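You operate a simulated robot arm through the tools that you are given. There is no shell and no other tool. Be economical: measure what you need, move in short steps, check, and stop when the job is done.

You run a simulated robot arm. Do the job below in one go: nothing can be reset, and whatever is moved stays where it is left.

Task
Test the three packs in the charger and bin the dead one.
Fine: it goes into the red bin, lid shut; the other two stay in the charger.

It is judged by the outcome, as a careful person would: the job done as asked, and still so three seconds after it is handed in. It fails if anything else is knocked over, pushed out of place, dropped, spilled or broken. A push-on lid holds only when it is set on centred and level and pressed home; a screw cap is set on level and turned clockwise until tight.

Robot
A 7-joint arm with a two-finger parallel gripper, fixed in place. Base frame: the origin is at the foot of the arm, x ahead of it, y to its left, z up. Readings come in mm, rad, newtons and seconds.
With the tool pointing down near the work surface it reaches from about 320 to 740 mm from the base axis. Its first joint turns from -2.007 to 2.007 rad. Payload 3.91 kg.
The TCP is the grasp point between the finger pads, 30 mm short of the fingertips. In the tool frame z runs along the fingers and y along their closing line. Largest opening 110 mm; finger width 20, thickness 10; the body of the gripper, 48 by 112 mm, starts 55 mm behind the TCP.
Orientation is that of the tool frame in the base frame, as a unit quaternion [w, x, y, z]. With the fingers straight down and closing along the base's y, the tool's x points along the base's -x, its y along +y and its z along -z.

Tools
- The arm moves only by the tool apply_moves. Its arguments are lists of equal length, an entry for each row: "fingers": the finger opening in mm, from 0 to 110; "translation": the shift along the base's x, y, z in units of 20 mm (1.0 is 20 mm), a list of three; "rot": the turn, a rotation vector about the base's x, y, z in units of 5 degrees (1.0 is 5 degrees), a list of three. In form: {"fingers": [fingers, ...], "translation": [[x, y, z], ...], "rot": [[ax, ay, az], ...]}. A call has 1 to 20 rows; each row shifts and turns the commanded pose from where the row before left it. A call with a number of a shift or a turn outside -1 to 1 is refused whole. Rows are played at 5 a second. More than 50 mm and 0.15 rad between two rows, or a gripper value outside its range, and nothing of the call is played. Where a pose cannot be reached the arm comes as near as it can. A force on the tool above 40 N (or 10 N above the force at the start of the call, whichever is more), or a blocked arm, ends the call early, and 0.2 s more pass. The fingers move at their own pace (about 108 mm/s each) and stop on an object; they squeeze with about 30 N. The grip force told is the motor's: it shows also when the fingers shut on nothing. Time passes only in rows, and 0.2 s behind the last, so rows that do not move let the fingers close. It gives the time, the measured TCP pose, the force on the tool (base axes), the opening and the grip force at its end, in the units of the frame above (readings bear some noise).
- Cameras (640 x 400 px; columns grow to the right, rows downward): "scene" is fixed at [43.8, 640.5, 1515.4]; the picture's right is [-0.75, -0.67, 0.00], its down [-0.35, 0.39, -0.85] and it looks along [0.57, -0.64, -0.52] (base axes); focal length 329 px, centre (320, 200). "wrist" rides on the gripper at [72, 17, -103] in the tool frame; the picture's right is [-0.23, 0.97, 0.00], its down [-0.76, -0.18, -0.62] and it looks along [-0.61, -0.14, 0.78] (tool axes); focal length 222 px, centre (320, 200). There is no depth. A picture from a camera that has moved, and an enlarged one, comes with that camera's place and axes in the base frame and with its lens. The place of the scene camera against the robot may be out by one fixed shift of up to 18 mm in any direction.
- camera(camera): a new picture of that camera. No time passes.
- move_column(by): slides the trunk up (or, below 0, down) by that many mm; the arm rides with it, the base frame stays. It gives what a move gives, with no picture.
- enlarge(camera, box): a new picture of the part [left, top, right, bottom] of that camera's present view, enlarged. No time passes.
- hand_in(): hands the job in; it is judged then, once.

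Go step by step. Nothing tells you positions but the pictures and the camera data: compare them with the known pose of the tool, close in by small moves and look again before you grip or let go. The budget is 120 turns and 64 pictures, counting those below and the enlarged ones. Unless the task says otherwise, let go and move clear before handing in, and close with one line.

The tools are called as a command line: name --argument value ..., lists and objects as JSON in quotes. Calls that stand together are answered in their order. apply_moves: Moves the arm, as the interface text tells. Its arguments: {"type":"object","properties":{"fingers":{"type":"array","items":{"type":"number"}},"translation":{"type":"array","items":{"type":"array","items":{"type":"number"}}},"rot":{"type":"array","items":{"type":"array","items":{"type":"number"}}}},"required":["fingers","translation","rot"]} The other tools are called the same way: move_column (by) slides the trunk up or down; camera (camera) takes a picture; enlarge (camera, box) takes an enlarged picture of a part of a camera's view; hand_in () hands the job in.

At the start:

```text
clock: 0.0
position: [473.3, 237.6, 1292.0]
tool_rot: [0.0, 0.0, 1.0, 0.0]
ft_force: [0.7, -0.3, -0.5]
width: 109.9
finger_force: 0.1
trunk travel left (down, up): [-900.0, 90.0]
```

scene: 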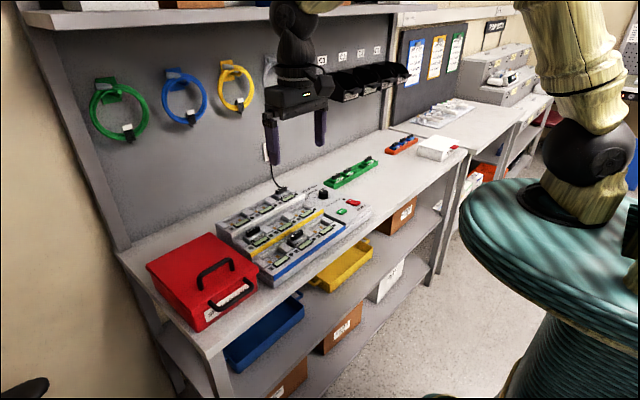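
wrist: 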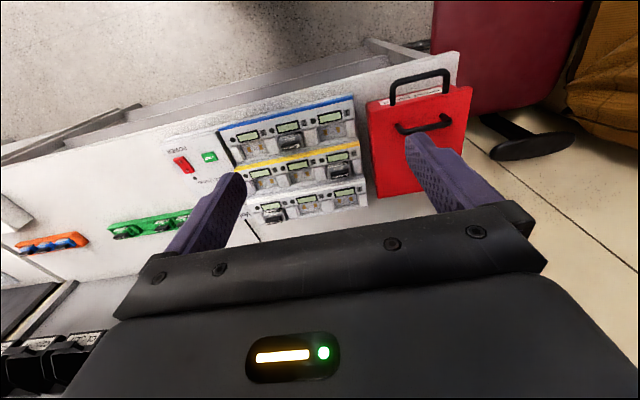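

I see a stepped charger with three rows of bays, a red bin with a handled lid, and a red switch, a green button and a knob on the charger. I'll look closer at the charger and the bin first.

enlarge --camera "scene" --box '[200, 170, 380, 290]'

enlarge --camera "wrist" --box '[150, 60, 390, 230]'

enlarge --camera "scene" --box '[130, 210, 280, 340]'

```text
3.33 times, centred on (290, 230) of scene
camera zoom: at [43.8, 640.5, 1515.4], right [-0.75, -0.67, 0.0], down [-0.35, 0.39, -0.85], along [0.57, -0.64, -0.52], focal length 1098 px, centre (420, 100)
```

zoom: 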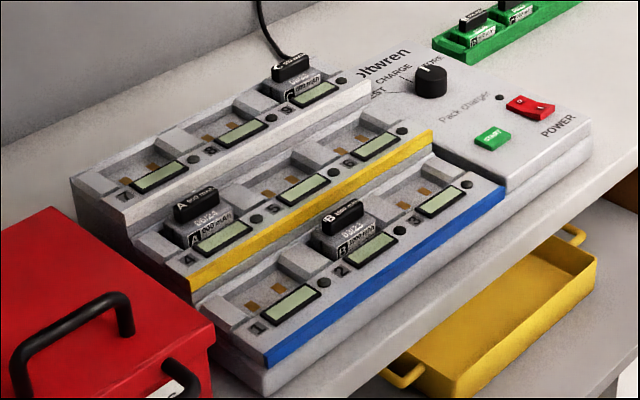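

```text
2.35 times, centred on (270, 145) of wrist
camera zoom: at [399.9, 254.7, 1395.7], right [0.23, 0.97, 0.0], down [0.76, -0.18, 0.62], along [0.61, -0.14, -0.78], focal length 523 px, centre (438, 329)
```

zoom: 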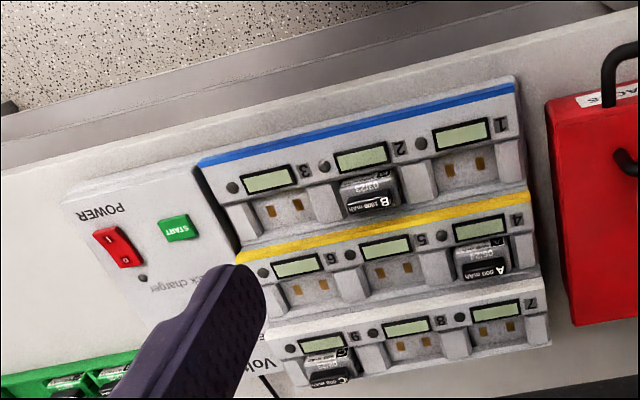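

```text
3.08 times, centred on (205, 275) of scene
camera zoom: at [43.8, 640.5, 1515.4], right [-0.75, -0.67, 0.0], down [-0.35, 0.39, -0.85], along [0.57, -0.64, -0.52], focal length 1013 px, centre (674, -31)
```

zoom: 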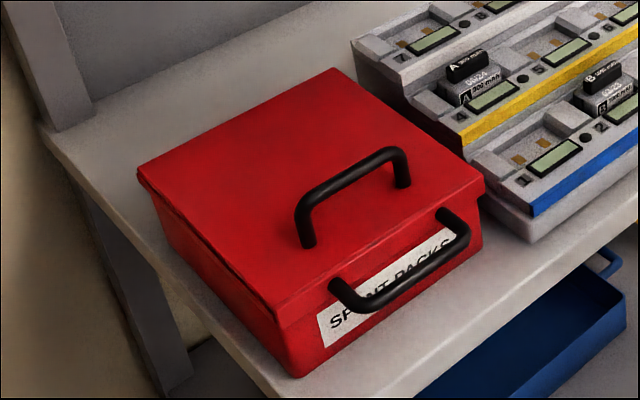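

apply_moves --fingers '[110, 110, 110, 110, 110, 110, 110, 110, 110, 110, 110, 110, 110, 110]' --translation '[[0, -1, -0.5], [0, -1, -0.5], [0, -1, -0.5], [0, -1, -0.5], [0, -1, -0.5], [0, -1, -0.5], [0, -1, -0.5], [0, -1, -0.5], [0, -1, -0.5], [0, -1, -0.5], [0, -1, -0.5], [0, -1, -0.5], [0, -1, -0.5], [0, -0.5, -0.5]]' --rot '[[0, 0, 0], [0, 0, 0], [0, 0, 0], [0, 0, 0], [0, 0, 0], [0, 0, 0], [0, 0, 0], [0, 0, 0], [0, 0, 0], [0, 0, 0], [0, 0, 0], [0, 0, 0], [0, 0, 0], [0, 0, 0]]'

camera --camera "wrist"

```text
clock: 3.0
position: [472.8, -30.6, 1151.1]
tool_rot: [0.0, 0.001, 1.0, 0.0]
ft_force: [-0.3, -0.1, 0.6]
width: 109.8
finger_force: 0.0
trunk travel left (down, up): [-900.0, 90.0]
```

```text
58 pictures are left
camera wrist: at [399.9, -14.4, 1255.2], right [0.23, 0.97, 0.0], down [0.76, -0.18, 0.62], along [0.61, -0.14, -0.78], focal length 222 px, centre (320, 200)
```

wrist: 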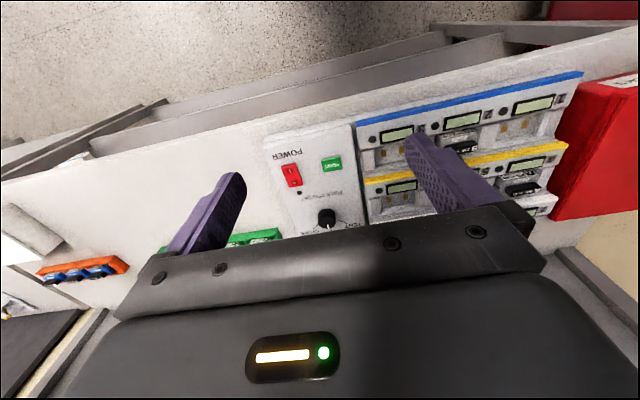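

enlarge --camera "wrist" --box '[250, 125, 410, 240]'

enlarge --camera "scene" --box '[300, 175, 370, 225]'

```text
3.48 times, centred on (330, 182) of wrist
camera zoom: at [399.9, -14.4, 1255.2], right [0.23, 0.97, 0.0], down [0.76, -0.18, 0.62], along [0.61, -0.14, -0.78], focal length 773 px, centre (285, 261)
```

zoom: 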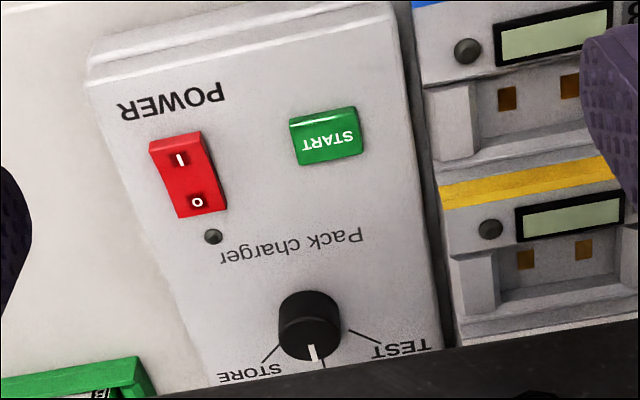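

```text
8.00 times, centred on (335, 200) of scene
camera zoom: at [43.8, 640.5, 1515.4], right [-0.75, -0.67, 0.0], down [-0.35, 0.39, -0.85], along [0.57, -0.64, -0.52], focal length 2634 px, centre (200, 200)
```

zoom: 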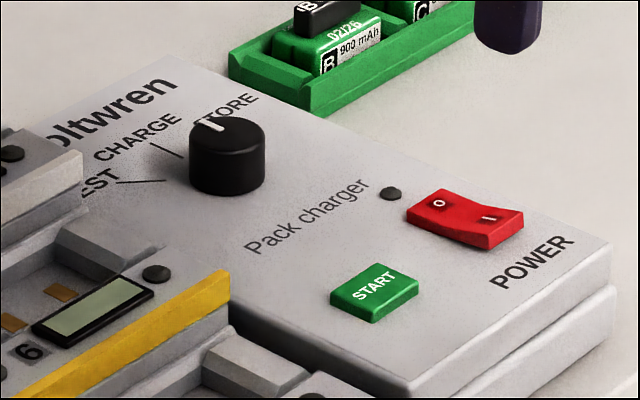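

The charger is off (rocker O side down, LED dark) and the knob is at CHARGE. First I'll hover closed fingers over the "I" end of the rocker, near (561, -102).

apply_moves --fingers '[60, 20, 0, 0, 0, 0, 0, 0]' --translation '[[0.6, -0.5, -0.5], [0.6, -0.5, -1], [0.6, -0.5, -1], [0.6, -0.5, -1], [0.6, -0.5, -1], [0.6, -0.5, -1], [0.6, -0.57, -1], [0.2, 0, -0.5]]' --rot '[[0, 0, 0], [0, 0, 0], [0, 0, 0], [0, 0, 0], [0, 0, 0], [0, 0, 0], [0, 0, 0], [0, 0, 0]]'

enlarge --camera "wrist" --box '[220, 100, 420, 240]'

enlarge --camera "scene" --box '[290, 155, 390, 235]'

```text
clock: 4.8
position: [560.6, -103.2, 1010.1]
tool_rot: [0.0, -0.001, 1.0, 0.0]
ft_force: [0.4, -0.9, -0.1]
width: 0.0
finger_force: 29.9
trunk travel left (down, up): [-900.0, 90.0]
```

```text
2.86 times, centred on (320, 170) of wrist
camera zoom: at [487.9, -86.6, 1113.1], right [0.23, 0.97, 0.0], down [0.76, -0.18, 0.62], along [0.61, -0.14, -0.78], focal length 635 px, centre (320, 286)
```

zoom: 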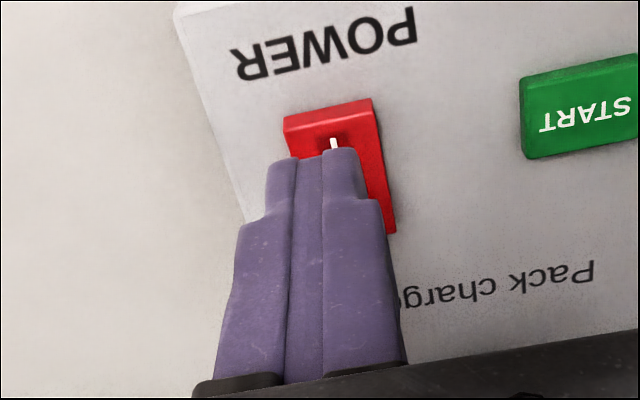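

```text
5.00 times, centred on (340, 195) of scene
camera zoom: at [43.8, 640.5, 1515.4], right [-0.75, -0.67, 0.0], down [-0.35, 0.39, -0.85], along [0.57, -0.64, -0.52], focal length 1646 px, centre (220, 225)
```

zoom: 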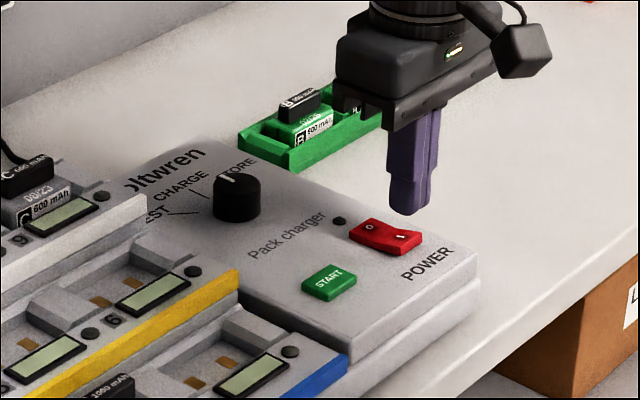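

The closed fingertips line up with the "I" end, about 3 mm off in y. I'll press down gently in small steps.

apply_moves --fingers '[0, 0, 0, 0, 0, 0, 0, 0, 0]' --translation '[[-0.1, 0.17, -0.5], [0, 0, -0.3], [0, 0, -0.2], [0, 0, -0.15], [0, 0, -0.15], [0, 0, -0.15], [0, 0, -0.15], [0, 0, -0.1], [0, 0, -0.1]]' --rot '[[0, 0, 0], [0, 0, 0], [0, 0, 0], [0, 0, 0], [0, 0, 0], [0, 0, 0], [0, 0, 0], [0, 0, 0], [0, 0, 0]]'

enlarge --camera "scene" --box '[210, 155, 390, 275]'

```text
clock: 6.3
position: [557.7, -100.1, 987.9]
tool_rot: [0.005, 0.001, 1.0, -0.001]
ft_force: [-10.7, 3.4, 22.9]
width: 0.0
finger_force: 30.0
trunk travel left (down, up): [-900.0, 90.0]
stopped in row 7: the force on the tool passed its limit (the readings are from after the stop); the commanded pose is now the measured one
```

```text
3.33 times, centred on (300, 215) of scene
camera zoom: at [43.8, 640.5, 1515.4], right [-0.75, -0.67, 0.0], down [-0.35, 0.39, -0.85], along [0.57, -0.64, -0.52], focal length 1098 px, centre (387, 150)
```

zoom: 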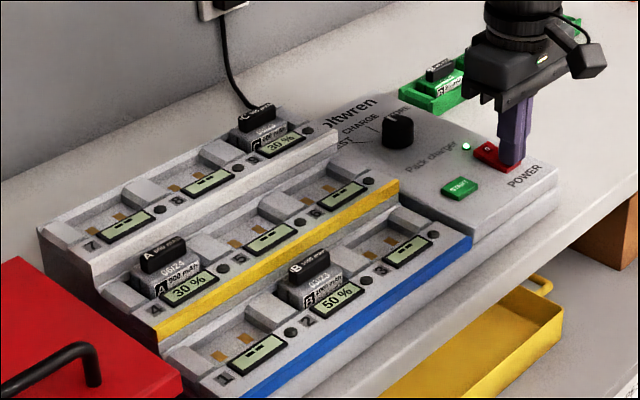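

Power is on: the LED is lit and the displays show charge levels. Next I'll raise and go above the knob at about (666, -64).

apply_moves --fingers '[0, 0, 0, 30, 60, 60, 60, 60]' --translation '[[0, 0, 1], [0, 0, 1], [0.9, 0.3, 0.5], [0.9, 0.3, 0], [0.9, 0.3, 0], [0.9, 0.3, 0], [0.9, 0.3, 0], [0.9, 0.3, 0]]' --rot '[[0, 0, 0], [0, 0, 0], [0, 0, 0], [0, 0, 0], [0, 0, 0], [0, 0, 0], [0, 0, 0], [0, 0, 0]]'

enlarge --camera "wrist" --box '[220, 100, 420, 240]'

```text
clock: 8.1
position: [669.1, -62.4, 1034.9]
tool_rot: [0.003, 0.0, 1.0, -0.001]
ft_force: [-0.3, -0.1, -0.2]
width: 60.1
finger_force: 0.1
trunk travel left (down, up): [-900.0, 90.0]
```

```text
2.86 times, centred on (320, 170) of wrist
camera zoom: at [595.1, -45.5, 1138.8], right [0.23, 0.97, 0.0], down [0.76, -0.18, 0.63], along [0.61, -0.14, -0.78], focal length 635 px, centre (320, 286)
```

zoom: 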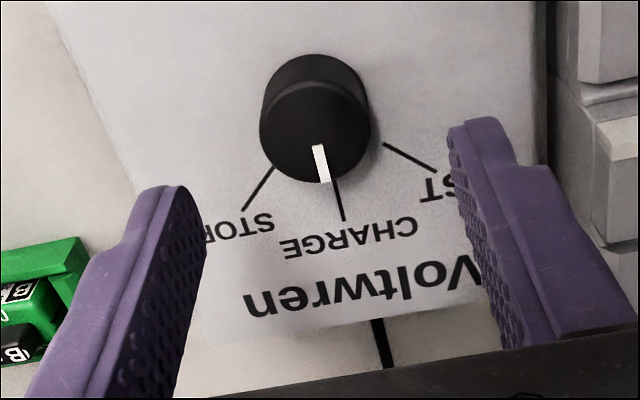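

The knob centre is at about (673, -66), its top at about 963, and the TEST tick is 45° counter-clockwise from CHARGE. I'll descend around it and grip.

apply_moves --fingers '[60, 60, 60, 60, 40, 20, 20, 20]' --translation '[[0.2, -0.18, -1], [0, 0, -1], [0, 0, -0.4], [0, 0, -0.3], [0, 0, 0], [0, 0, 0], [0, 0, 0], [0, 0, 0]]' --rot '[[0, 0, 0], [0, 0, 0], [0, 0, 0], [0, 0, 0], [0, 0, 0], [0, 0, 0], [0, 0, 0], [0, 0, 0]]'

enlarge --camera "wrist" --box '[220, 80, 420, 220]'

```text
clock: 9.9
position: [673.3, -66.0, 980.7]
tool_rot: [0.004, 0.0, 1.0, 0.0]
ft_force: [-1.0, 11.4, -2.0]
width: 31.6
finger_force: 44.8
trunk travel left (down, up): [-900.0, 90.0]
```

```text
2.86 times, centred on (320, 150) of wrist
camera zoom: at [598.9, -48.3, 1083.9], right [0.23, 0.97, 0.0], down [0.76, -0.18, 0.63], along [0.61, -0.14, -0.78], focal length 635 px, centre (320, 343)
```

zoom: 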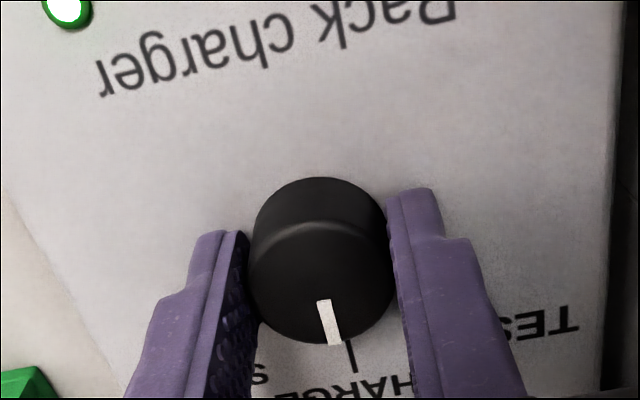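

apply_moves --fingers '[20, 20, 20, 20, 20, 20, 20, 20, 20, 20, 20]' --translation '[[0, 0.05, 0], [0, 0, 0], [0, 0, 0], [0, 0, 0], [0, 0, 0], [0, 0, 0], [0, 0, 0], [0, 0, 0], [0, 0, 0], [0, 0, 0], [0, 0, 0]]' --rot '[[0, 0, 0], [0, 0, 1], [0, 0, 1], [0, 0, 1], [0, 0, 1], [0, 0, 1], [0, 0, 1], [0, 0, 1], [0, 0, 1], [0, 0, 1], [0, 0, 0]]'

enlarge --camera "wrist" --box '[220, 80, 420, 220]'

```text
clock: 12.3
position: [672.9, -65.6, 980.6]
tool_rot: [0.003, -0.383, 0.924, 0.0]
ft_force: [0.3, 12.2, 2.8]
width: 31.3
finger_force: 45.2
trunk travel left (down, up): [-900.0, 90.0]
```

```text
2.86 times, centred on (320, 150) of wrist
camera zoom: at [608.4, -105.3, 1083.9], right [-0.53, 0.85, 0.0], down [0.66, 0.41, 0.63], along [0.53, 0.33, -0.78], focal length 635 px, centre (320, 343)
```

zoom: 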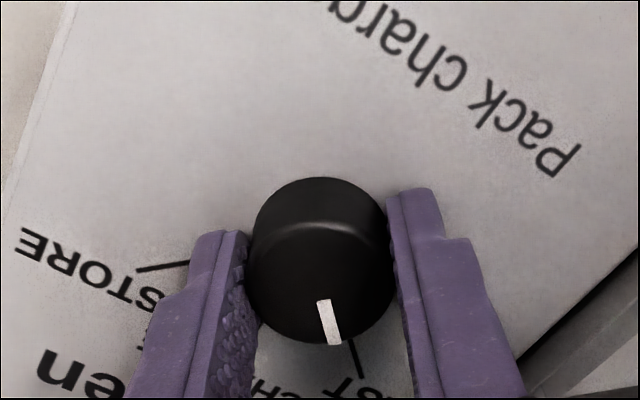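

The knob now points at TEST. I'll release it, rise, turn the wrist back and move above START at about (572, -35).

apply_moves --fingers '[60, 60, 60, 60, 40, 20, 0, 0, 0, 0, 0, 0, 0]' --translation '[[0, 0, 0], [0, 0, 0.5], [0, 0, 1], [0, 0, 1], [-0.5, 0.1, 0], [-0.5, 0.15, 0], [-0.5, 0.15, 0], [-0.5, 0.15, 0], [-0.6, 0.2, 0], [-0.6, 0.2, 0], [-0.6, 0.2, 0], [-0.6, 0.2, 0], [-0.6, 0.2, -0.9]]' --rot '[[0, 0, 0], [0, 0, 0], [0, 0, 0], [0, 0, 0], [0, 0, -1], [0, 0, -1], [0, 0, -1], [0, 0, -1], [0, 0, -1], [0, 0, -1], [0, 0, -1], [0, 0, -1], [0, 0, -1]]'

enlarge --camera "wrist" --box '[220, 100, 420, 240]'

enlarge --camera "scene" --box '[210, 155, 390, 275]'

```text
clock: 15.1
position: [572.9, -37.6, 1012.0]
tool_rot: [0.004, 0.002, 1.0, -0.001]
ft_force: [-0.7, -0.6, 0.0]
width: 0.0
finger_force: 29.8
trunk travel left (down, up): [-900.0, 90.0]
```

```text
2.86 times, centred on (320, 170) of wrist
camera zoom: at [499.2, -20.4, 1116.6], right [0.23, 0.97, 0.0], down [0.76, -0.18, 0.63], along [0.61, -0.14, -0.78], focal length 635 px, centre (320, 286)
```

zoom: 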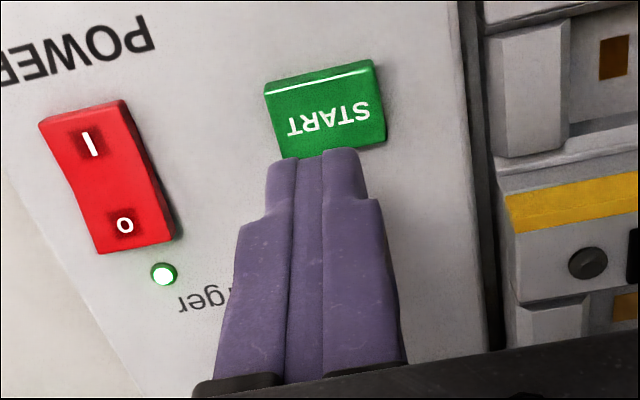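

```text
3.33 times, centred on (300, 215) of scene
camera zoom: at [43.8, 640.5, 1515.4], right [-0.75, -0.67, 0.0], down [-0.35, 0.39, -0.85], along [0.57, -0.64, -0.52], focal length 1098 px, centre (387, 150)
```

zoom: 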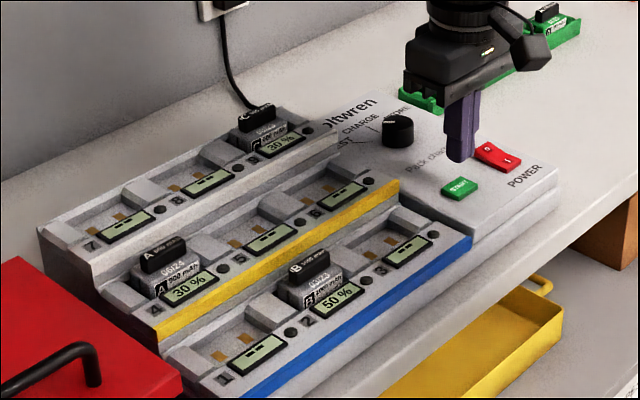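

apply_moves --fingers '[0, 0, 0, 0, 0, 0, 0, 0, 0, 0]' --translation '[[-0.17, 0.08, -0.6], [0, 0, -0.4], [0, 0, -0.25], [0, 0, -0.15], [0, 0, -0.15], [0, 0, -0.15], [0, 0, -0.15], [0, 0, -0.1], [0, 0, -0.1], [0, 0, -0.1]]' --rot '[[0, 0, 0], [0, 0, 0], [0, 0, 0], [0, 0, 0], [0, 0, 0], [0, 0, 0], [0, 0, 0], [0, 0, 0], [0, 0, 0], [0, 0, 0]]'

enlarge --camera "scene" --box '[210, 155, 390, 275]'

```text
clock: 16.9
position: [568.6, -35.0, 980.7]
tool_rot: [0.008, 0.001, 1.0, 0.0]
ft_force: [-9.9, 0.7, 22.3]
width: 0.0
finger_force: 29.9
trunk travel left (down, up): [-900.0, 90.0]
stopped in row 8: the force on the tool passed its limit (the readings are from after the stop); the commanded pose is now the measured one
```

```text
3.33 times, centred on (300, 215) of scene
camera zoom: at [43.8, 640.5, 1515.4], right [-0.75, -0.67, 0.0], down [-0.35, 0.39, -0.85], along [0.57, -0.64, -0.52], focal length 1098 px, centre (387, 150)
```

zoom: 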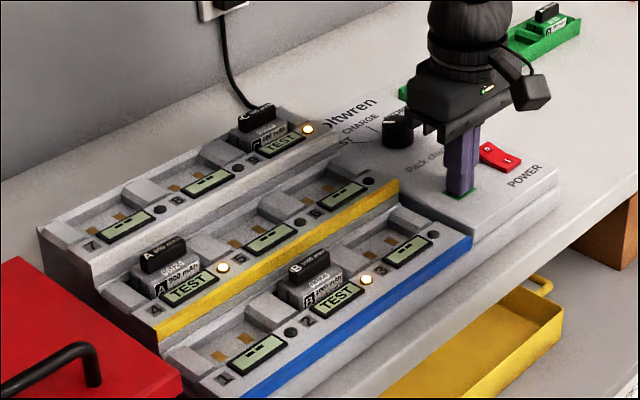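

The test is running on all three packs. I'll rise and travel toward the bin, which lets the time pass.

apply_moves --fingers '[0, 0, 0, 0, 20, 40, 60, 80, 110, 110, 110, 110, 110, 110, 110, 110, 110, 110, 110, 110]' --translation '[[0, 0, 1], [0, 0, 1], [0, 0, 1], [0, 0, 1], [-0.2, 0.5, 1], [-0.5, 1, 1], [-0.5, 1, 1], [-0.5, 1, 1], [-0.5, 1, 1], [-0.5, 1, 1], [-0.5, 1, 0.5], [-0.5, 1, 0], [-0.5, 1, 0], [-0.5, 1, 0], [-0.5, 1, 0], [-0.5, 1, 0], [0, 1, 0], [0, 1, 0], [0, 1, 0], [0, 1, 0]]' --rot '[[0, 0, 0], [0, 0, 0], [0, 0, 0], [0, 0, 0], [0, 0, 0], [0, 0, 0], [0, 0, 0], [0, 0, 0], [0, 0, 0], [0, 0, 0], [0, 0, 0], [0, 0, 0], [0, 0, 0], [0, 0, 0], [0, 0, 0], [0, 0, 0], [0, 0, 0], [0, 0, 0], [0, 0, 0], [0, 0, 0]]'

enlarge --camera "scene" --box '[210, 155, 390, 275]'

camera --camera "wrist"

```text
clock: 21.1
position: [457.5, 277.3, 1186.5]
tool_rot: [0.006, 0.001, 1.0, -0.001]
ft_force: [-0.1, 0.3, -0.2]
width: 109.9
finger_force: 0.1
trunk travel left (down, up): [-900.0, 90.0]
```

```text
3.33 times, centred on (300, 215) of scene
camera zoom: at [43.8, 640.5, 1515.4], right [-0.75, -0.67, 0.0], down [-0.35, 0.39, -0.85], along [0.57, -0.64, -0.52], focal length 1098 px, centre (387, 150)
```

zoom: 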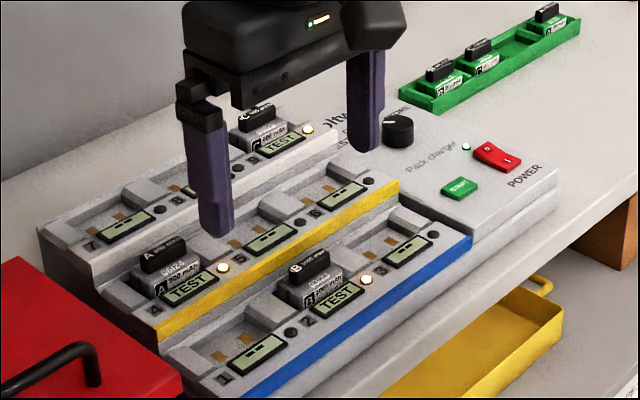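

```text
45 pictures are left
camera wrist: at [383.1, 293.4, 1289.0], right [0.23, 0.97, 0.0], down [0.75, -0.18, 0.63], along [0.62, -0.14, -0.77], focal length 222 px, centre (320, 200)
```

wrist: 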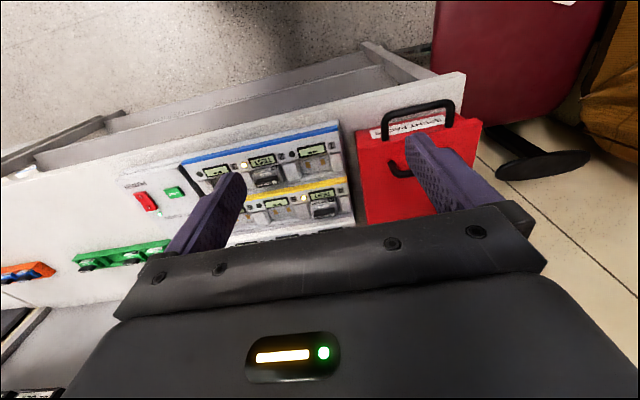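

apply_moves --fingers '[110, 110, 110, 110, 110]' --translation '[[0, 1, 0], [0, 1, 0], [0, 1, 0], [0, 1, 0], [0, 0.5, 0]]' --rot '[[0, 0, 0], [0, 0, 0], [0, 0, 0], [0, 0, 0], [0, 0, 0]]'

enlarge --camera "wrist" --box '[200, 80, 440, 230]'

enlarge --camera "scene" --box '[130, 180, 370, 330]'

```text
clock: 22.3
position: [456.1, 365.8, 1186.3]
tool_rot: [0.006, 0.001, 1.0, -0.001]
ft_force: [0.4, 0.5, -0.5]
width: 110.1
finger_force: 0.0
trunk travel left (down, up): [-900.0, 90.0]
```

```text
2.67 times, centred on (320, 155) of wrist
camera zoom: at [382.8, 383.1, 1289.4], right [0.23, 0.97, 0.0], down [0.75, -0.18, 0.63], along [0.62, -0.14, -0.77], focal length 592 px, centre (320, 320)
```

zoom: 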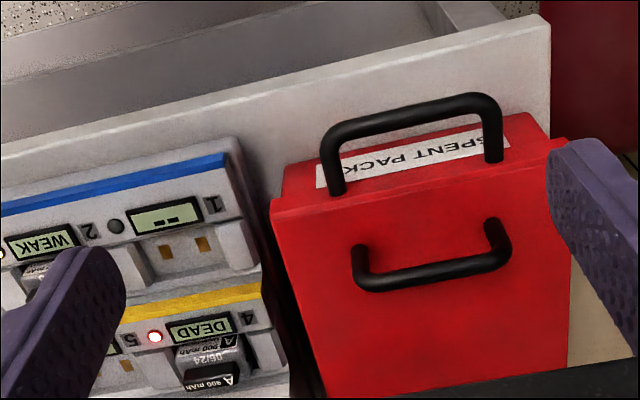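

```text
2.67 times, centred on (250, 255) of scene
camera zoom: at [43.8, 640.5, 1515.4], right [-0.75, -0.67, 0.0], down [-0.35, 0.39, -0.85], along [0.57, -0.64, -0.52], focal length 878 px, centre (507, 53)
```

zoom: 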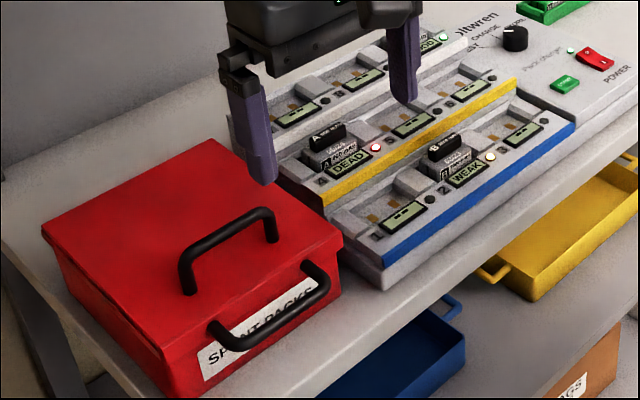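

Result: pack A in bay 4 is DEAD with a red light, B is WEAK and C is GOOD. The bin's lid handle sits near the front edge, so the lid may be hinged at the back. I'll move forward and look at its rear edge.

apply_moves --fingers '[110, 110, 110, 110, 110, 110]' --translation '[[1, 0.3, 0.5], [1, 0.3, 0], [1, 0.3, 0], [1, 0, 0], [1, 0, 0], [0.5, 0, 0]]' --rot '[[0, 0.14, 0], [0, 0, 0], [0, 0, 0], [0, 0, 0], [0, 0, 0], [0, 0, 0]]'

camera --camera "wrist"

enlarge --camera "scene" --box '[130, 200, 270, 320]'

```text
clock: 23.7
position: [566.1, 387.3, 1198.1]
tool_rot: [0.001, -0.001, 1.0, -0.001]
ft_force: [-0.1, -0.1, 1.6]
width: 110.3
finger_force: 0.0
trunk travel left (down, up): [-900.0, 90.0]
```

```text
42 pictures are left
camera wrist: at [494.0, 402.0, 1301.0], right [0.23, 0.97, 0.0], down [0.76, -0.18, 0.62], along [0.61, -0.14, -0.78], focal length 222 px, centre (320, 200)
```

wrist: 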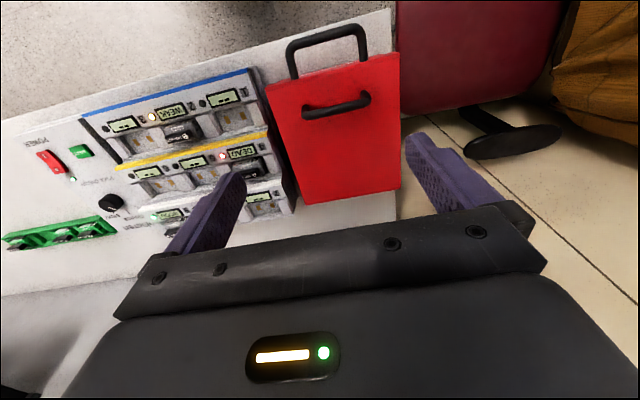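

```text
3.33 times, centred on (200, 260) of scene
camera zoom: at [43.8, 640.5, 1515.4], right [-0.75, -0.67, 0.0], down [-0.35, 0.39, -0.85], along [0.57, -0.64, -0.52], focal length 1098 px, centre (720, 0)
```

zoom: 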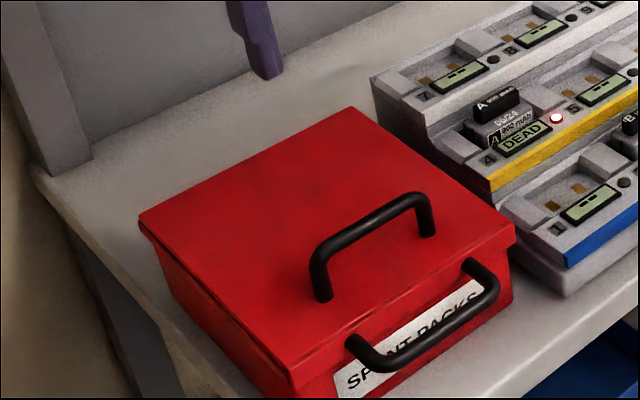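

The lid spans x 540–745 and y 318–486, with the handle bar running along y at x≈577, z≈1026, so it looks hinged at the wall side. I'll turn the gripper 90° and come above the handle.

apply_moves --fingers '[110, 100, 90, 80, 70, 60, 60, 60, 60, 60, 60, 60, 60, 60, 60, 60, 60, 60]' --translation '[[0, 0, 0], [0, 0, 0], [0, 0, 0], [0, 0, 0], [0, 0, 0], [0, 0, 0], [0, 0, 0], [0, 0, 0], [0, 0, 0], [0, 0, 0], [0, 0, 0], [0, 0, -0.5], [0.1, 0.1, -0.5], [0.1, 0.1, -0.5], [0.1, 0.1, -0.5], [0.1, 0.1, -0.5], [0.1, 0.1, -1], [0.05, 0.2, -1]]' --rot '[[0, 0, 1], [0, 0, 1], [0, 0, 1], [0, 0, 1], [0, 0, 1], [0, 0, 1], [0, 0, 1], [0, 0, 1], [0, 0, 1], [0, 0, 1], [0, 0, 1], [0, 0, 1], [0, 0, 1], [0, 0, 1], [0, 0, 1], [0, 0, 1], [0, 0, 1], [0, 0, 1]]'

camera --camera "wrist"

enlarge --camera "scene" --box '[130, 180, 290, 320]'

```text
clock: 27.5
position: [580.9, 398.9, 1107.3]
tool_rot: [0.0, -0.707, 0.707, -0.001]
ft_force: [-0.8, -0.2, 0.0]
width: 60.1
finger_force: 0.1
trunk travel left (down, up): [-900.0, 90.0]
```

```text
40 pictures are left
camera wrist: at [563.6, 325.6, 1210.6], right [-0.97, 0.23, 0.0], down [0.18, 0.76, 0.62], along [0.14, 0.61, -0.78], focal length 222 px, centre (320, 200)
```

wrist: 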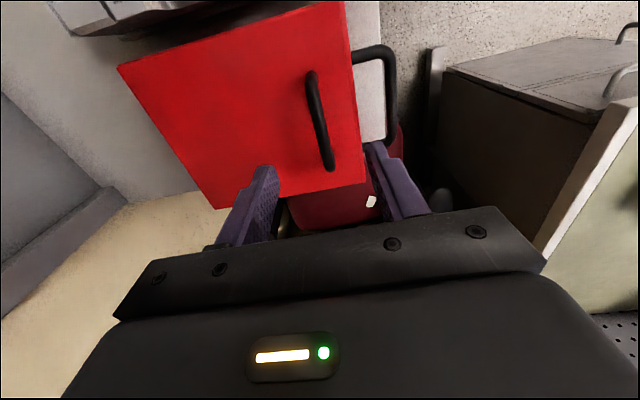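

```text
2.86 times, centred on (210, 250) of scene
camera zoom: at [43.8, 640.5, 1515.4], right [-0.75, -0.67, 0.0], down [-0.35, 0.39, -0.85], along [0.57, -0.64, -0.52], focal length 941 px, centre (634, 57)
```

zoom: 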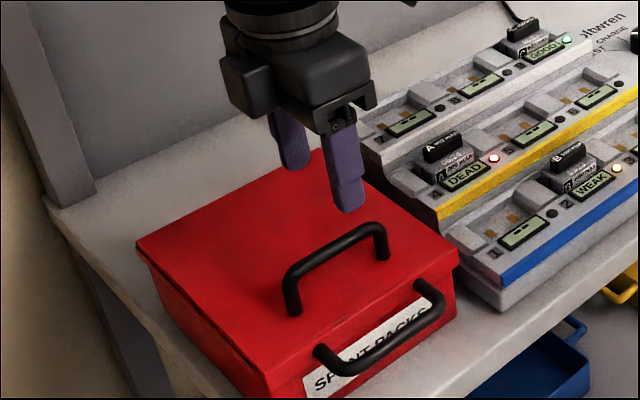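

The bar is at x≈579, centred on y≈398, between the fingers. I'll descend to TCP z≈1026 and check before gripping.

apply_moves --fingers '[60, 60, 60, 60, 60]' --translation '[[-0.09, 0, -1], [0, 0, -1], [0, 0, -1], [0, 0, -0.6], [0, 0, -0.45]]' --rot '[[0, 0, 0], [0, 0, 0], [0, 0, 0], [0, 0, 0], [0, 0, 0]]'

enlarge --camera "scene" --box '[150, 200, 270, 320]'

enlarge --camera "wrist" --box '[200, 50, 440, 220]'

```text
clock: 28.7
position: [577.0, 397.2, 1024.9]
tool_rot: [0.0, -0.706, 0.708, 0.0]
ft_force: [-0.3, 0.6, 0.5]
width: 60.1
finger_force: 0.1
trunk travel left (down, up): [-900.0, 90.0]
```

```text
3.33 times, centred on (210, 260) of scene
camera zoom: at [43.8, 640.5, 1515.4], right [-0.75, -0.67, 0.0], down [-0.35, 0.39, -0.85], along [0.57, -0.64, -0.52], focal length 1098 px, centre (687, 0)
```

zoom: 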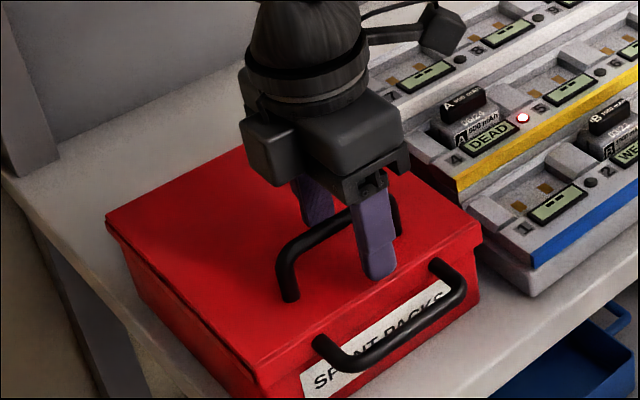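

```text
2.35 times, centred on (320, 135) of wrist
camera zoom: at [559.9, 324.6, 1128.7], right [-0.97, 0.23, 0.0], down [0.18, 0.76, 0.62], along [0.14, 0.61, -0.78], focal length 523 px, centre (320, 353)
```

zoom: 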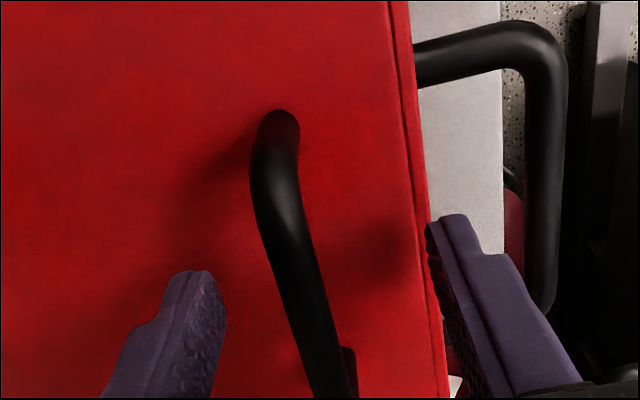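

apply_moves --fingers '[40, 20, 5, 5, 5]' --translation '[[0.05, 0, 0], [0, 0, 0], [0, 0, 0], [0, 0, 0], [0, 0, 0]]' --rot '[[0, 0, 0], [0, 0, 0], [0, 0, 0], [0, 0, 0], [0, 0, 0]]'

```text
clock: 29.9
position: [579.1, 395.5, 1025.7]
tool_rot: [0.0, -0.707, 0.707, -0.001]
ft_force: [0.7, -0.3, -0.8]
width: 10.2
finger_force: 45.0
trunk travel left (down, up): [-900.0, 90.0]
```

The bar is gripped (10 mm). I'll lift a little along the hinge arc to see how the lid moves.

apply_moves --fingers '[5, 5, 5, 5]' --translation '[[0.03, 0, 0.2], [0.05, 0, 0.25], [0.05, 0, 0.25], [0, 0, 0]]' --rot '[[0, 0.33, 0], [0, 0.33, 0], [0, 0.33, 0], [0, 0, 0]]'

enlarge --camera "scene" --box '[130, 190, 290, 330]'

```text
clock: 30.7
position: [577.2, 397.9, 1031.5]
tool_rot: [0.036, 0.707, -0.706, -0.029]
ft_force: [-2.0, 4.3, -19.2]
width: 10.2
finger_force: 44.9
trunk travel left (down, up): [-900.0, 90.0]
stopped in row 4: the force on the tool passed its limit (the readings are from after the stop); the commanded pose is now the measured one
```

```text
2.86 times, centred on (210, 260) of scene
camera zoom: at [43.8, 640.5, 1515.4], right [-0.75, -0.67, 0.0], down [-0.35, 0.39, -0.85], along [0.57, -0.64, -0.52], focal length 941 px, centre (634, 29)
```

zoom: 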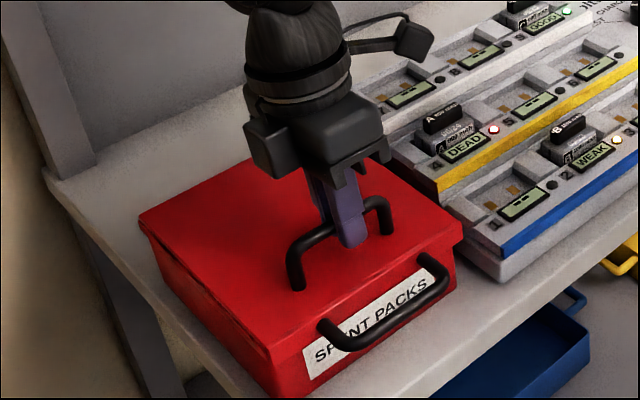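

The lid resisted and the bar seems to have slid a few mm in the fingers. I'll look closely at the seam.

enlarge --camera "scene" --box '[175, 250, 265, 330]'

enlarge --camera "scene" --box '[140, 220, 210, 280]'

camera --camera "wrist"

```text
5.00 times, centred on (220, 290) of scene
camera zoom: at [43.8, 640.5, 1515.4], right [-0.75, -0.67, 0.0], down [-0.35, 0.39, -0.85], along [0.57, -0.64, -0.52], focal length 1646 px, centre (820, -250)
```

zoom: 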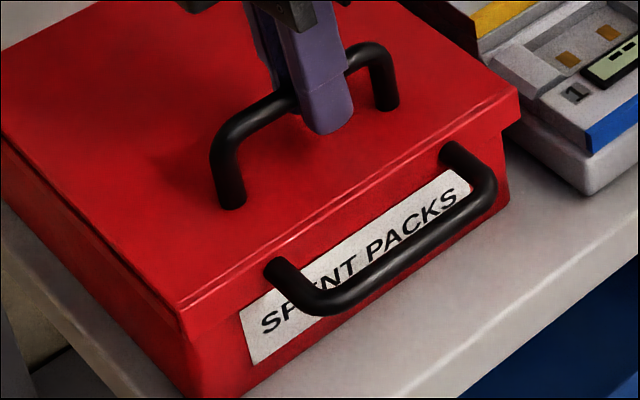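

```text
6.67 times, centred on (175, 250) of scene
camera zoom: at [43.8, 640.5, 1515.4], right [-0.75, -0.67, 0.0], down [-0.35, 0.39, -0.85], along [0.57, -0.64, -0.52], focal length 2195 px, centre (1287, -133)
```

zoom: 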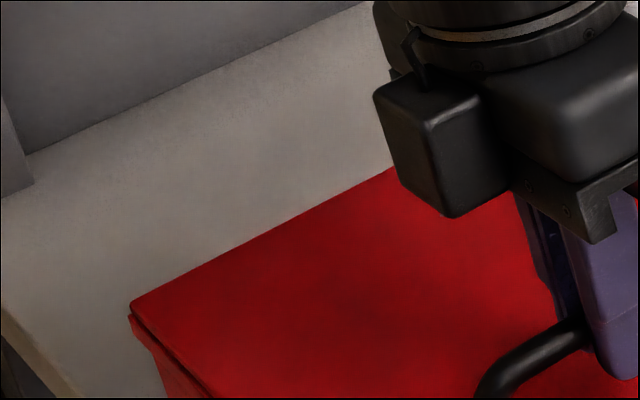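

```text
33 pictures are left
camera wrist: at [569.0, 325.5, 1136.1], right [-0.97, 0.23, 0.09], down [0.23, 0.77, 0.6], along [0.07, 0.6, -0.8], focal length 222 px, centre (320, 200)
```

wrist: 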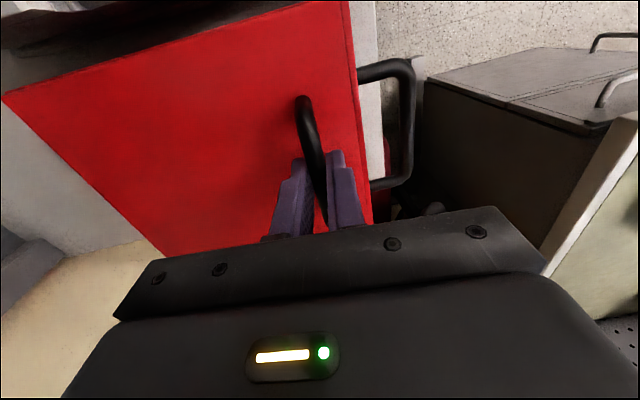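

apply_moves --fingers '[0, 0, 0, 0, 0]' --translation '[[0, 0, 0.1], [0.02, 0, 0.1], [0.02, 0, 0.1], [0.02, 0, 0.15], [0.02, 0, 0.15]]' --rot '[[0, 0, 0], [0, 0, 0], [0, 0, 0], [0, 0, 0], [0, 0, 0]]'

enlarge --camera "scene" --box '[130, 190, 290, 330]'

```text
clock: 31.9
position: [581.2, 395.8, 1041.4]
tool_rot: [0.038, 0.707, -0.706, -0.028]
ft_force: [1.1, 1.6, -39.0]
width: 10.6
finger_force: 44.9
trunk travel left (down, up): [-900.0, 90.0]
```

```text
2.86 times, centred on (210, 260) of scene
camera zoom: at [43.8, 640.5, 1515.4], right [-0.75, -0.67, 0.0], down [-0.35, 0.39, -0.85], along [0.57, -0.64, -0.52], focal length 941 px, centre (634, 29)
```

zoom: 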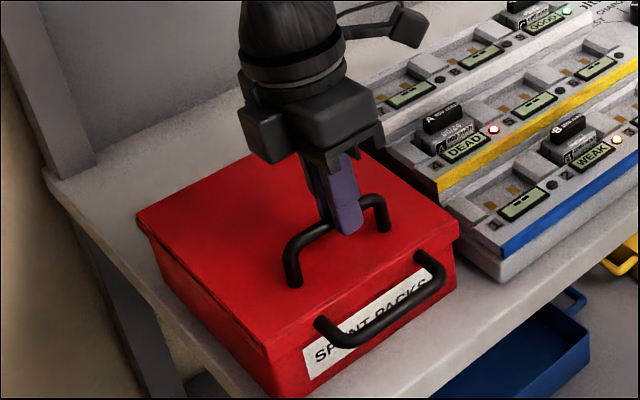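

enlarge --camera "scene" --box '[175, 250, 265, 330]'

```text
5.00 times, centred on (220, 290) of scene
camera zoom: at [43.8, 640.5, 1515.4], right [-0.75, -0.67, 0.0], down [-0.35, 0.39, -0.85], along [0.57, -0.64, -0.52], focal length 1646 px, centre (820, -250)
```

zoom: 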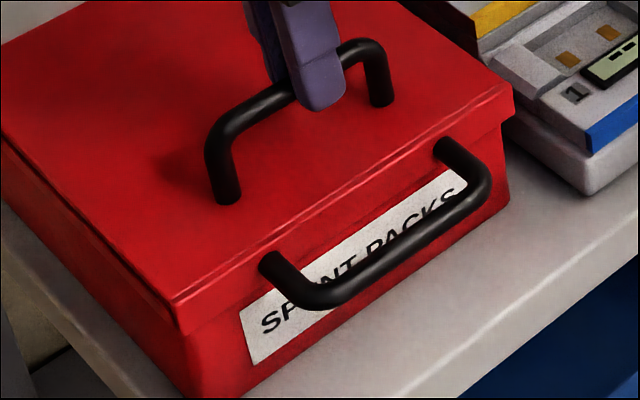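

Comparing the two pictures, the lid with both handles shifted along x relative to the box and its label. It looks like a sliding lid that pulls out toward the robot. I'll re-seat the grip low on the bar, level the tool and pull gently along -x.

apply_moves --fingers '[30, 30, 30, 30, 5, 5, 5]' --translation '[[-0.05, 0, 0], [-0.05, 0, 0], [0, 0, -0.4], [0, 0, -0.4], [0, 0, 0], [0, 0, 0], [0, 0, 0]]' --rot '[[0, 0, 0], [0, -1.04, 0], [0, 0, 0], [0, 0, 0], [0, 0, 0], [0, 0, 0], [0, 0, 0]]'

```text
refused: -1.04 is not a number from -1 to 1
```

apply_moves --fingers '[30, 30, 30, 30, 5, 5, 5]' --translation '[[-0.05, 0, 0], [-0.05, 0, 0], [0, 0, -0.4], [0, 0, -0.4], [0, 0, 0], [0, 0, 0], [0, 0, 0]]' --rot '[[0, 0, 0], [0, -1, 0], [0, 0, 0], [0, 0, 0], [0, 0, 0], [0, 0, 0], [0, 0, 0]]'

enlarge --camera "scene" --box '[175, 250, 265, 330]'

```text
clock: 33.5
position: [578.2, 396.2, 1030.2]
tool_rot: [-0.002, -0.707, 0.707, -0.003]
ft_force: [-0.1, -2.8, -4.4]
width: 10.3
finger_force: 45.4
trunk travel left (down, up): [-900.0, 90.0]
```

```text
5.00 times, centred on (220, 290) of scene
camera zoom: at [43.8, 640.5, 1515.4], right [-0.75, -0.67, 0.0], down [-0.35, 0.39, -0.85], along [0.57, -0.64, -0.52], focal length 1646 px, centre (820, -250)
```

zoom: 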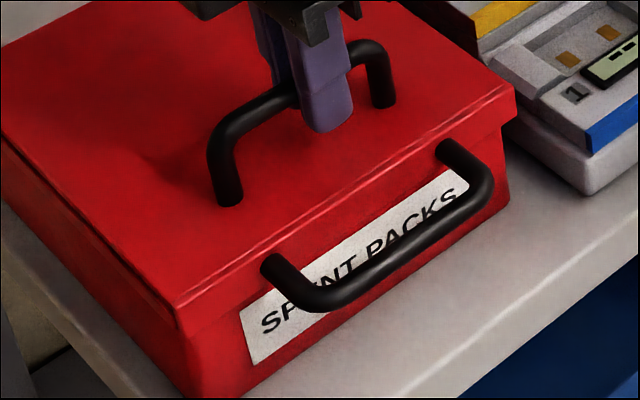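

apply_moves --fingers '[5, 5, 5, 5, 5]' --translation '[[-0.3, 0, 0], [-0.4, 0, 0], [-0.5, 0, 0], [-0.5, 0, 0], [0, 0, 0]]' --rot '[[0, 0, 0], [0, 0, 0], [0, 0, 0], [0, 0, 0], [0, 0, 0]]'

enlarge --camera "scene" --box '[130, 200, 290, 340]'

```text
clock: 34.7
position: [545.3, 395.8, 1029.4]
tool_rot: [0.004, 0.707, -0.707, 0.002]
ft_force: [0.1, 0.4, -9.7]
width: 10.2
finger_force: 44.5
trunk travel left (down, up): [-900.0, 90.0]
```

```text
2.86 times, centred on (210, 270) of scene
camera zoom: at [43.8, 640.5, 1515.4], right [-0.75, -0.67, 0.0], down [-0.35, 0.39, -0.85], along [0.57, -0.64, -0.52], focal length 941 px, centre (634, 0)
```

zoom: 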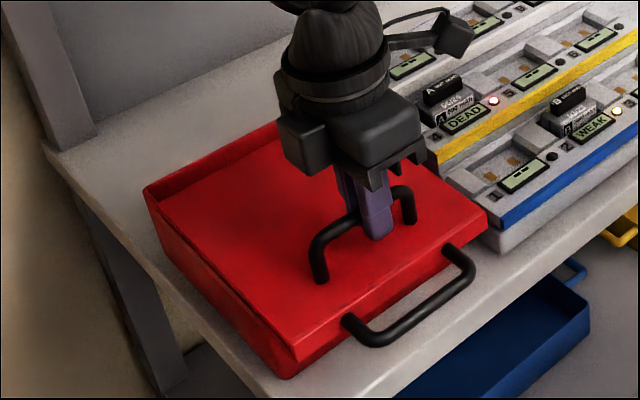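

It slides freely. I'll continue to about 95 mm of opening in total.

apply_moves --fingers '[5, 5, 5, 5, 5, 5, 5, 5]' --translation '[[-0.4, 0, -0.03], [-0.5, 0, 0], [-0.5, 0, 0], [-0.5, 0, 0], [-0.5, 0, 0], [-0.5, 0, 0], [-0.2, 0, 0], [0, 0, 0]]' --rot '[[0, 0, 0], [0, 0, 0], [0, 0, 0], [0, 0, 0], [0, 0, 0], [0, 0, 0], [0, 0, 0], [0, 0, 0]]'

enlarge --camera "scene" --box '[130, 200, 290, 340]'

```text
clock: 36.5
position: [482.7, 395.0, 1029.3]
tool_rot: [0.002, 0.707, -0.707, 0.003]
ft_force: [-0.1, -0.5, -2.4]
width: 10.6
finger_force: 44.6
trunk travel left (down, up): [-900.0, 90.0]
```

```text
2.86 times, centred on (210, 270) of scene
camera zoom: at [43.8, 640.5, 1515.4], right [-0.75, -0.67, 0.0], down [-0.35, 0.39, -0.85], along [0.57, -0.64, -0.52], focal length 941 px, centre (634, 0)
```

zoom: 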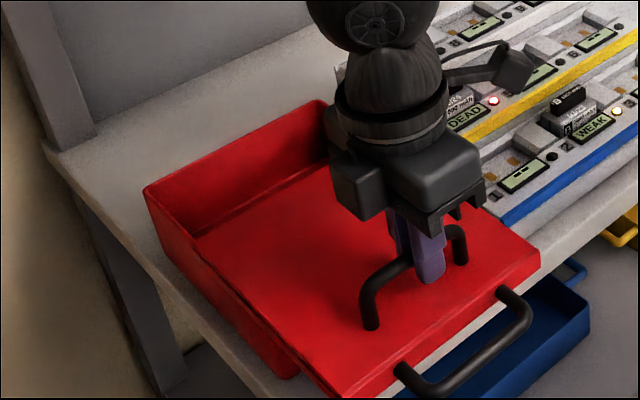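

The opening is big enough, so I'll let go of the bar, rise, turn back and go look at pack A in bay 4.

apply_moves --fingers '[30, 30, 30, 40, 60, 80, 100, 100, 100, 100, 100, 100, 100, 100, 100, 100, 100, 100, 100, 100]' --translation '[[0, 0, 0], [0, 0, 0.5], [0, 0, 1], [0, 0, 1], [0, 0, 1], [0, 0, 1], [0.3, -0.5, 1], [0.3, -0.5, 0.5], [0.3, -0.5, 0], [0.3, -0.5, 0], [0.3, -0.5, 0], [0.3, -0.5, 0], [0.3, -0.5, 0], [0.3, -0.5, 0], [0.3, -0.5, 0], [0.3, -0.5, 0], [0.3, -0.5, 0], [0.3, -0.5, 0], [0.3, -0.75, 0], [0.3, -0.75, 0]]' --rot '[[0, 0, 0], [0, 0, 0], [0, 0, -1], [0, 0, -1], [0, 0, -1], [0, 0, -1], [0, 0, -1], [0, 0, -1], [0, 0, -1], [0, 0, -1], [0, 0, -1], [0, 0, -1], [0, 0, -1], [0, 0, -1], [0, 0, -1], [0, 0, -1], [0, 0, -1], [0, 0, -1], [0, 0, -1], [0, 0, -1]]'

enlarge --camera "wrist" --box '[200, 70, 460, 230]'

camera --camera "scene"

```text
clock: 40.7
position: [566.4, 244.2, 1148.8]
tool_rot: [-0.004, 0.001, 1.0, 0.0]
ft_force: [-1.1, 0.9, 0.7]
width: 100.0
finger_force: 0.0
trunk travel left (down, up): [-900.0, 90.0]
```

```text
2.46 times, centred on (330, 150) of wrist
camera zoom: at [495.7, 260.6, 1253.6], right [0.23, 0.97, 0.0], down [0.77, -0.18, 0.62], along [0.6, -0.14, -0.79], focal length 547 px, centre (295, 323)
```

zoom: 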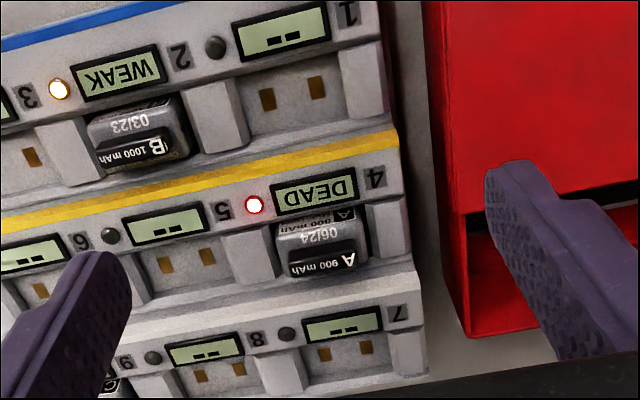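

```text
26 pictures are left
```

scene: 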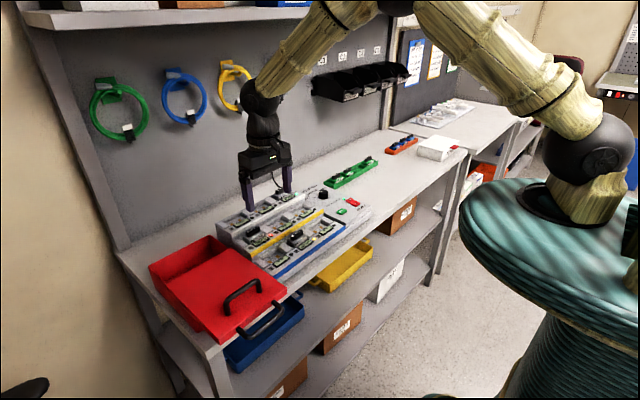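

The lid stays put half open. Pack A's black grip tab is at about (650, 240), top z≈1001 and roughly 38 mm wide in y. I'll go above it and check.

apply_moves --fingers '[90, 70, 64, 64, 64]' --translation '[[0.8, -0.06, -0.5], [0.8, -0.06, -0.6], [0.8, -0.06, -0.8], [0.8, 0, -0.8], [0.9, 0, -0.8]]' --rot '[[0, -0.09, 0], [0, 0, 0], [0, 0, 0], [0, 0, 0], [0, 0, 0]]'

enlarge --camera "wrist" --box '[220, 90, 420, 230]'

enlarge --camera "scene" --box '[220, 180, 320, 260]'

```text
clock: 41.9
position: [647.6, 242.5, 1078.5]
tool_rot: [0.0, 0.0, 1.0, 0.0]
ft_force: [-0.2, -0.9, -1.2]
width: 64.2
finger_force: 0.0
trunk travel left (down, up): [-900.0, 90.0]
```

```text
2.86 times, centred on (320, 160) of wrist
camera zoom: at [575.5, 258.6, 1182.6], right [0.23, 0.97, 0.0], down [0.76, -0.18, 0.62], along [0.61, -0.14, -0.78], focal length 635 px, centre (320, 314)
```

zoom: 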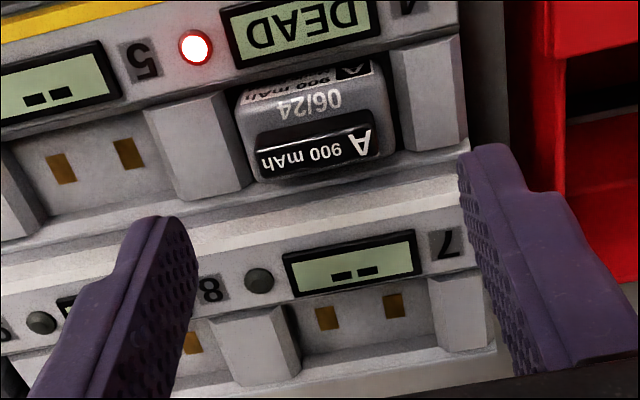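

```text
5.00 times, centred on (270, 220) of scene
camera zoom: at [43.8, 640.5, 1515.4], right [-0.75, -0.67, 0.0], down [-0.35, 0.39, -0.85], along [0.57, -0.64, -0.52], focal length 1646 px, centre (570, 100)
```

zoom: 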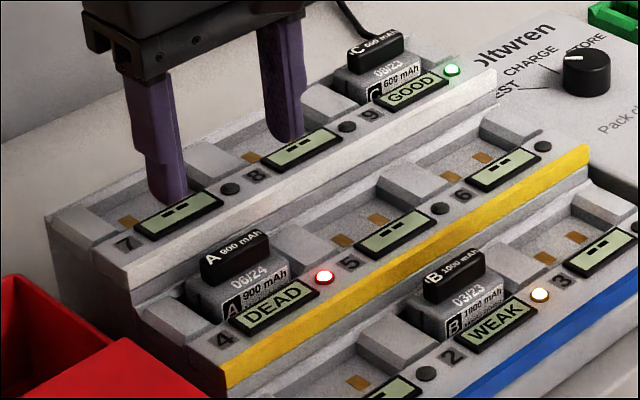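

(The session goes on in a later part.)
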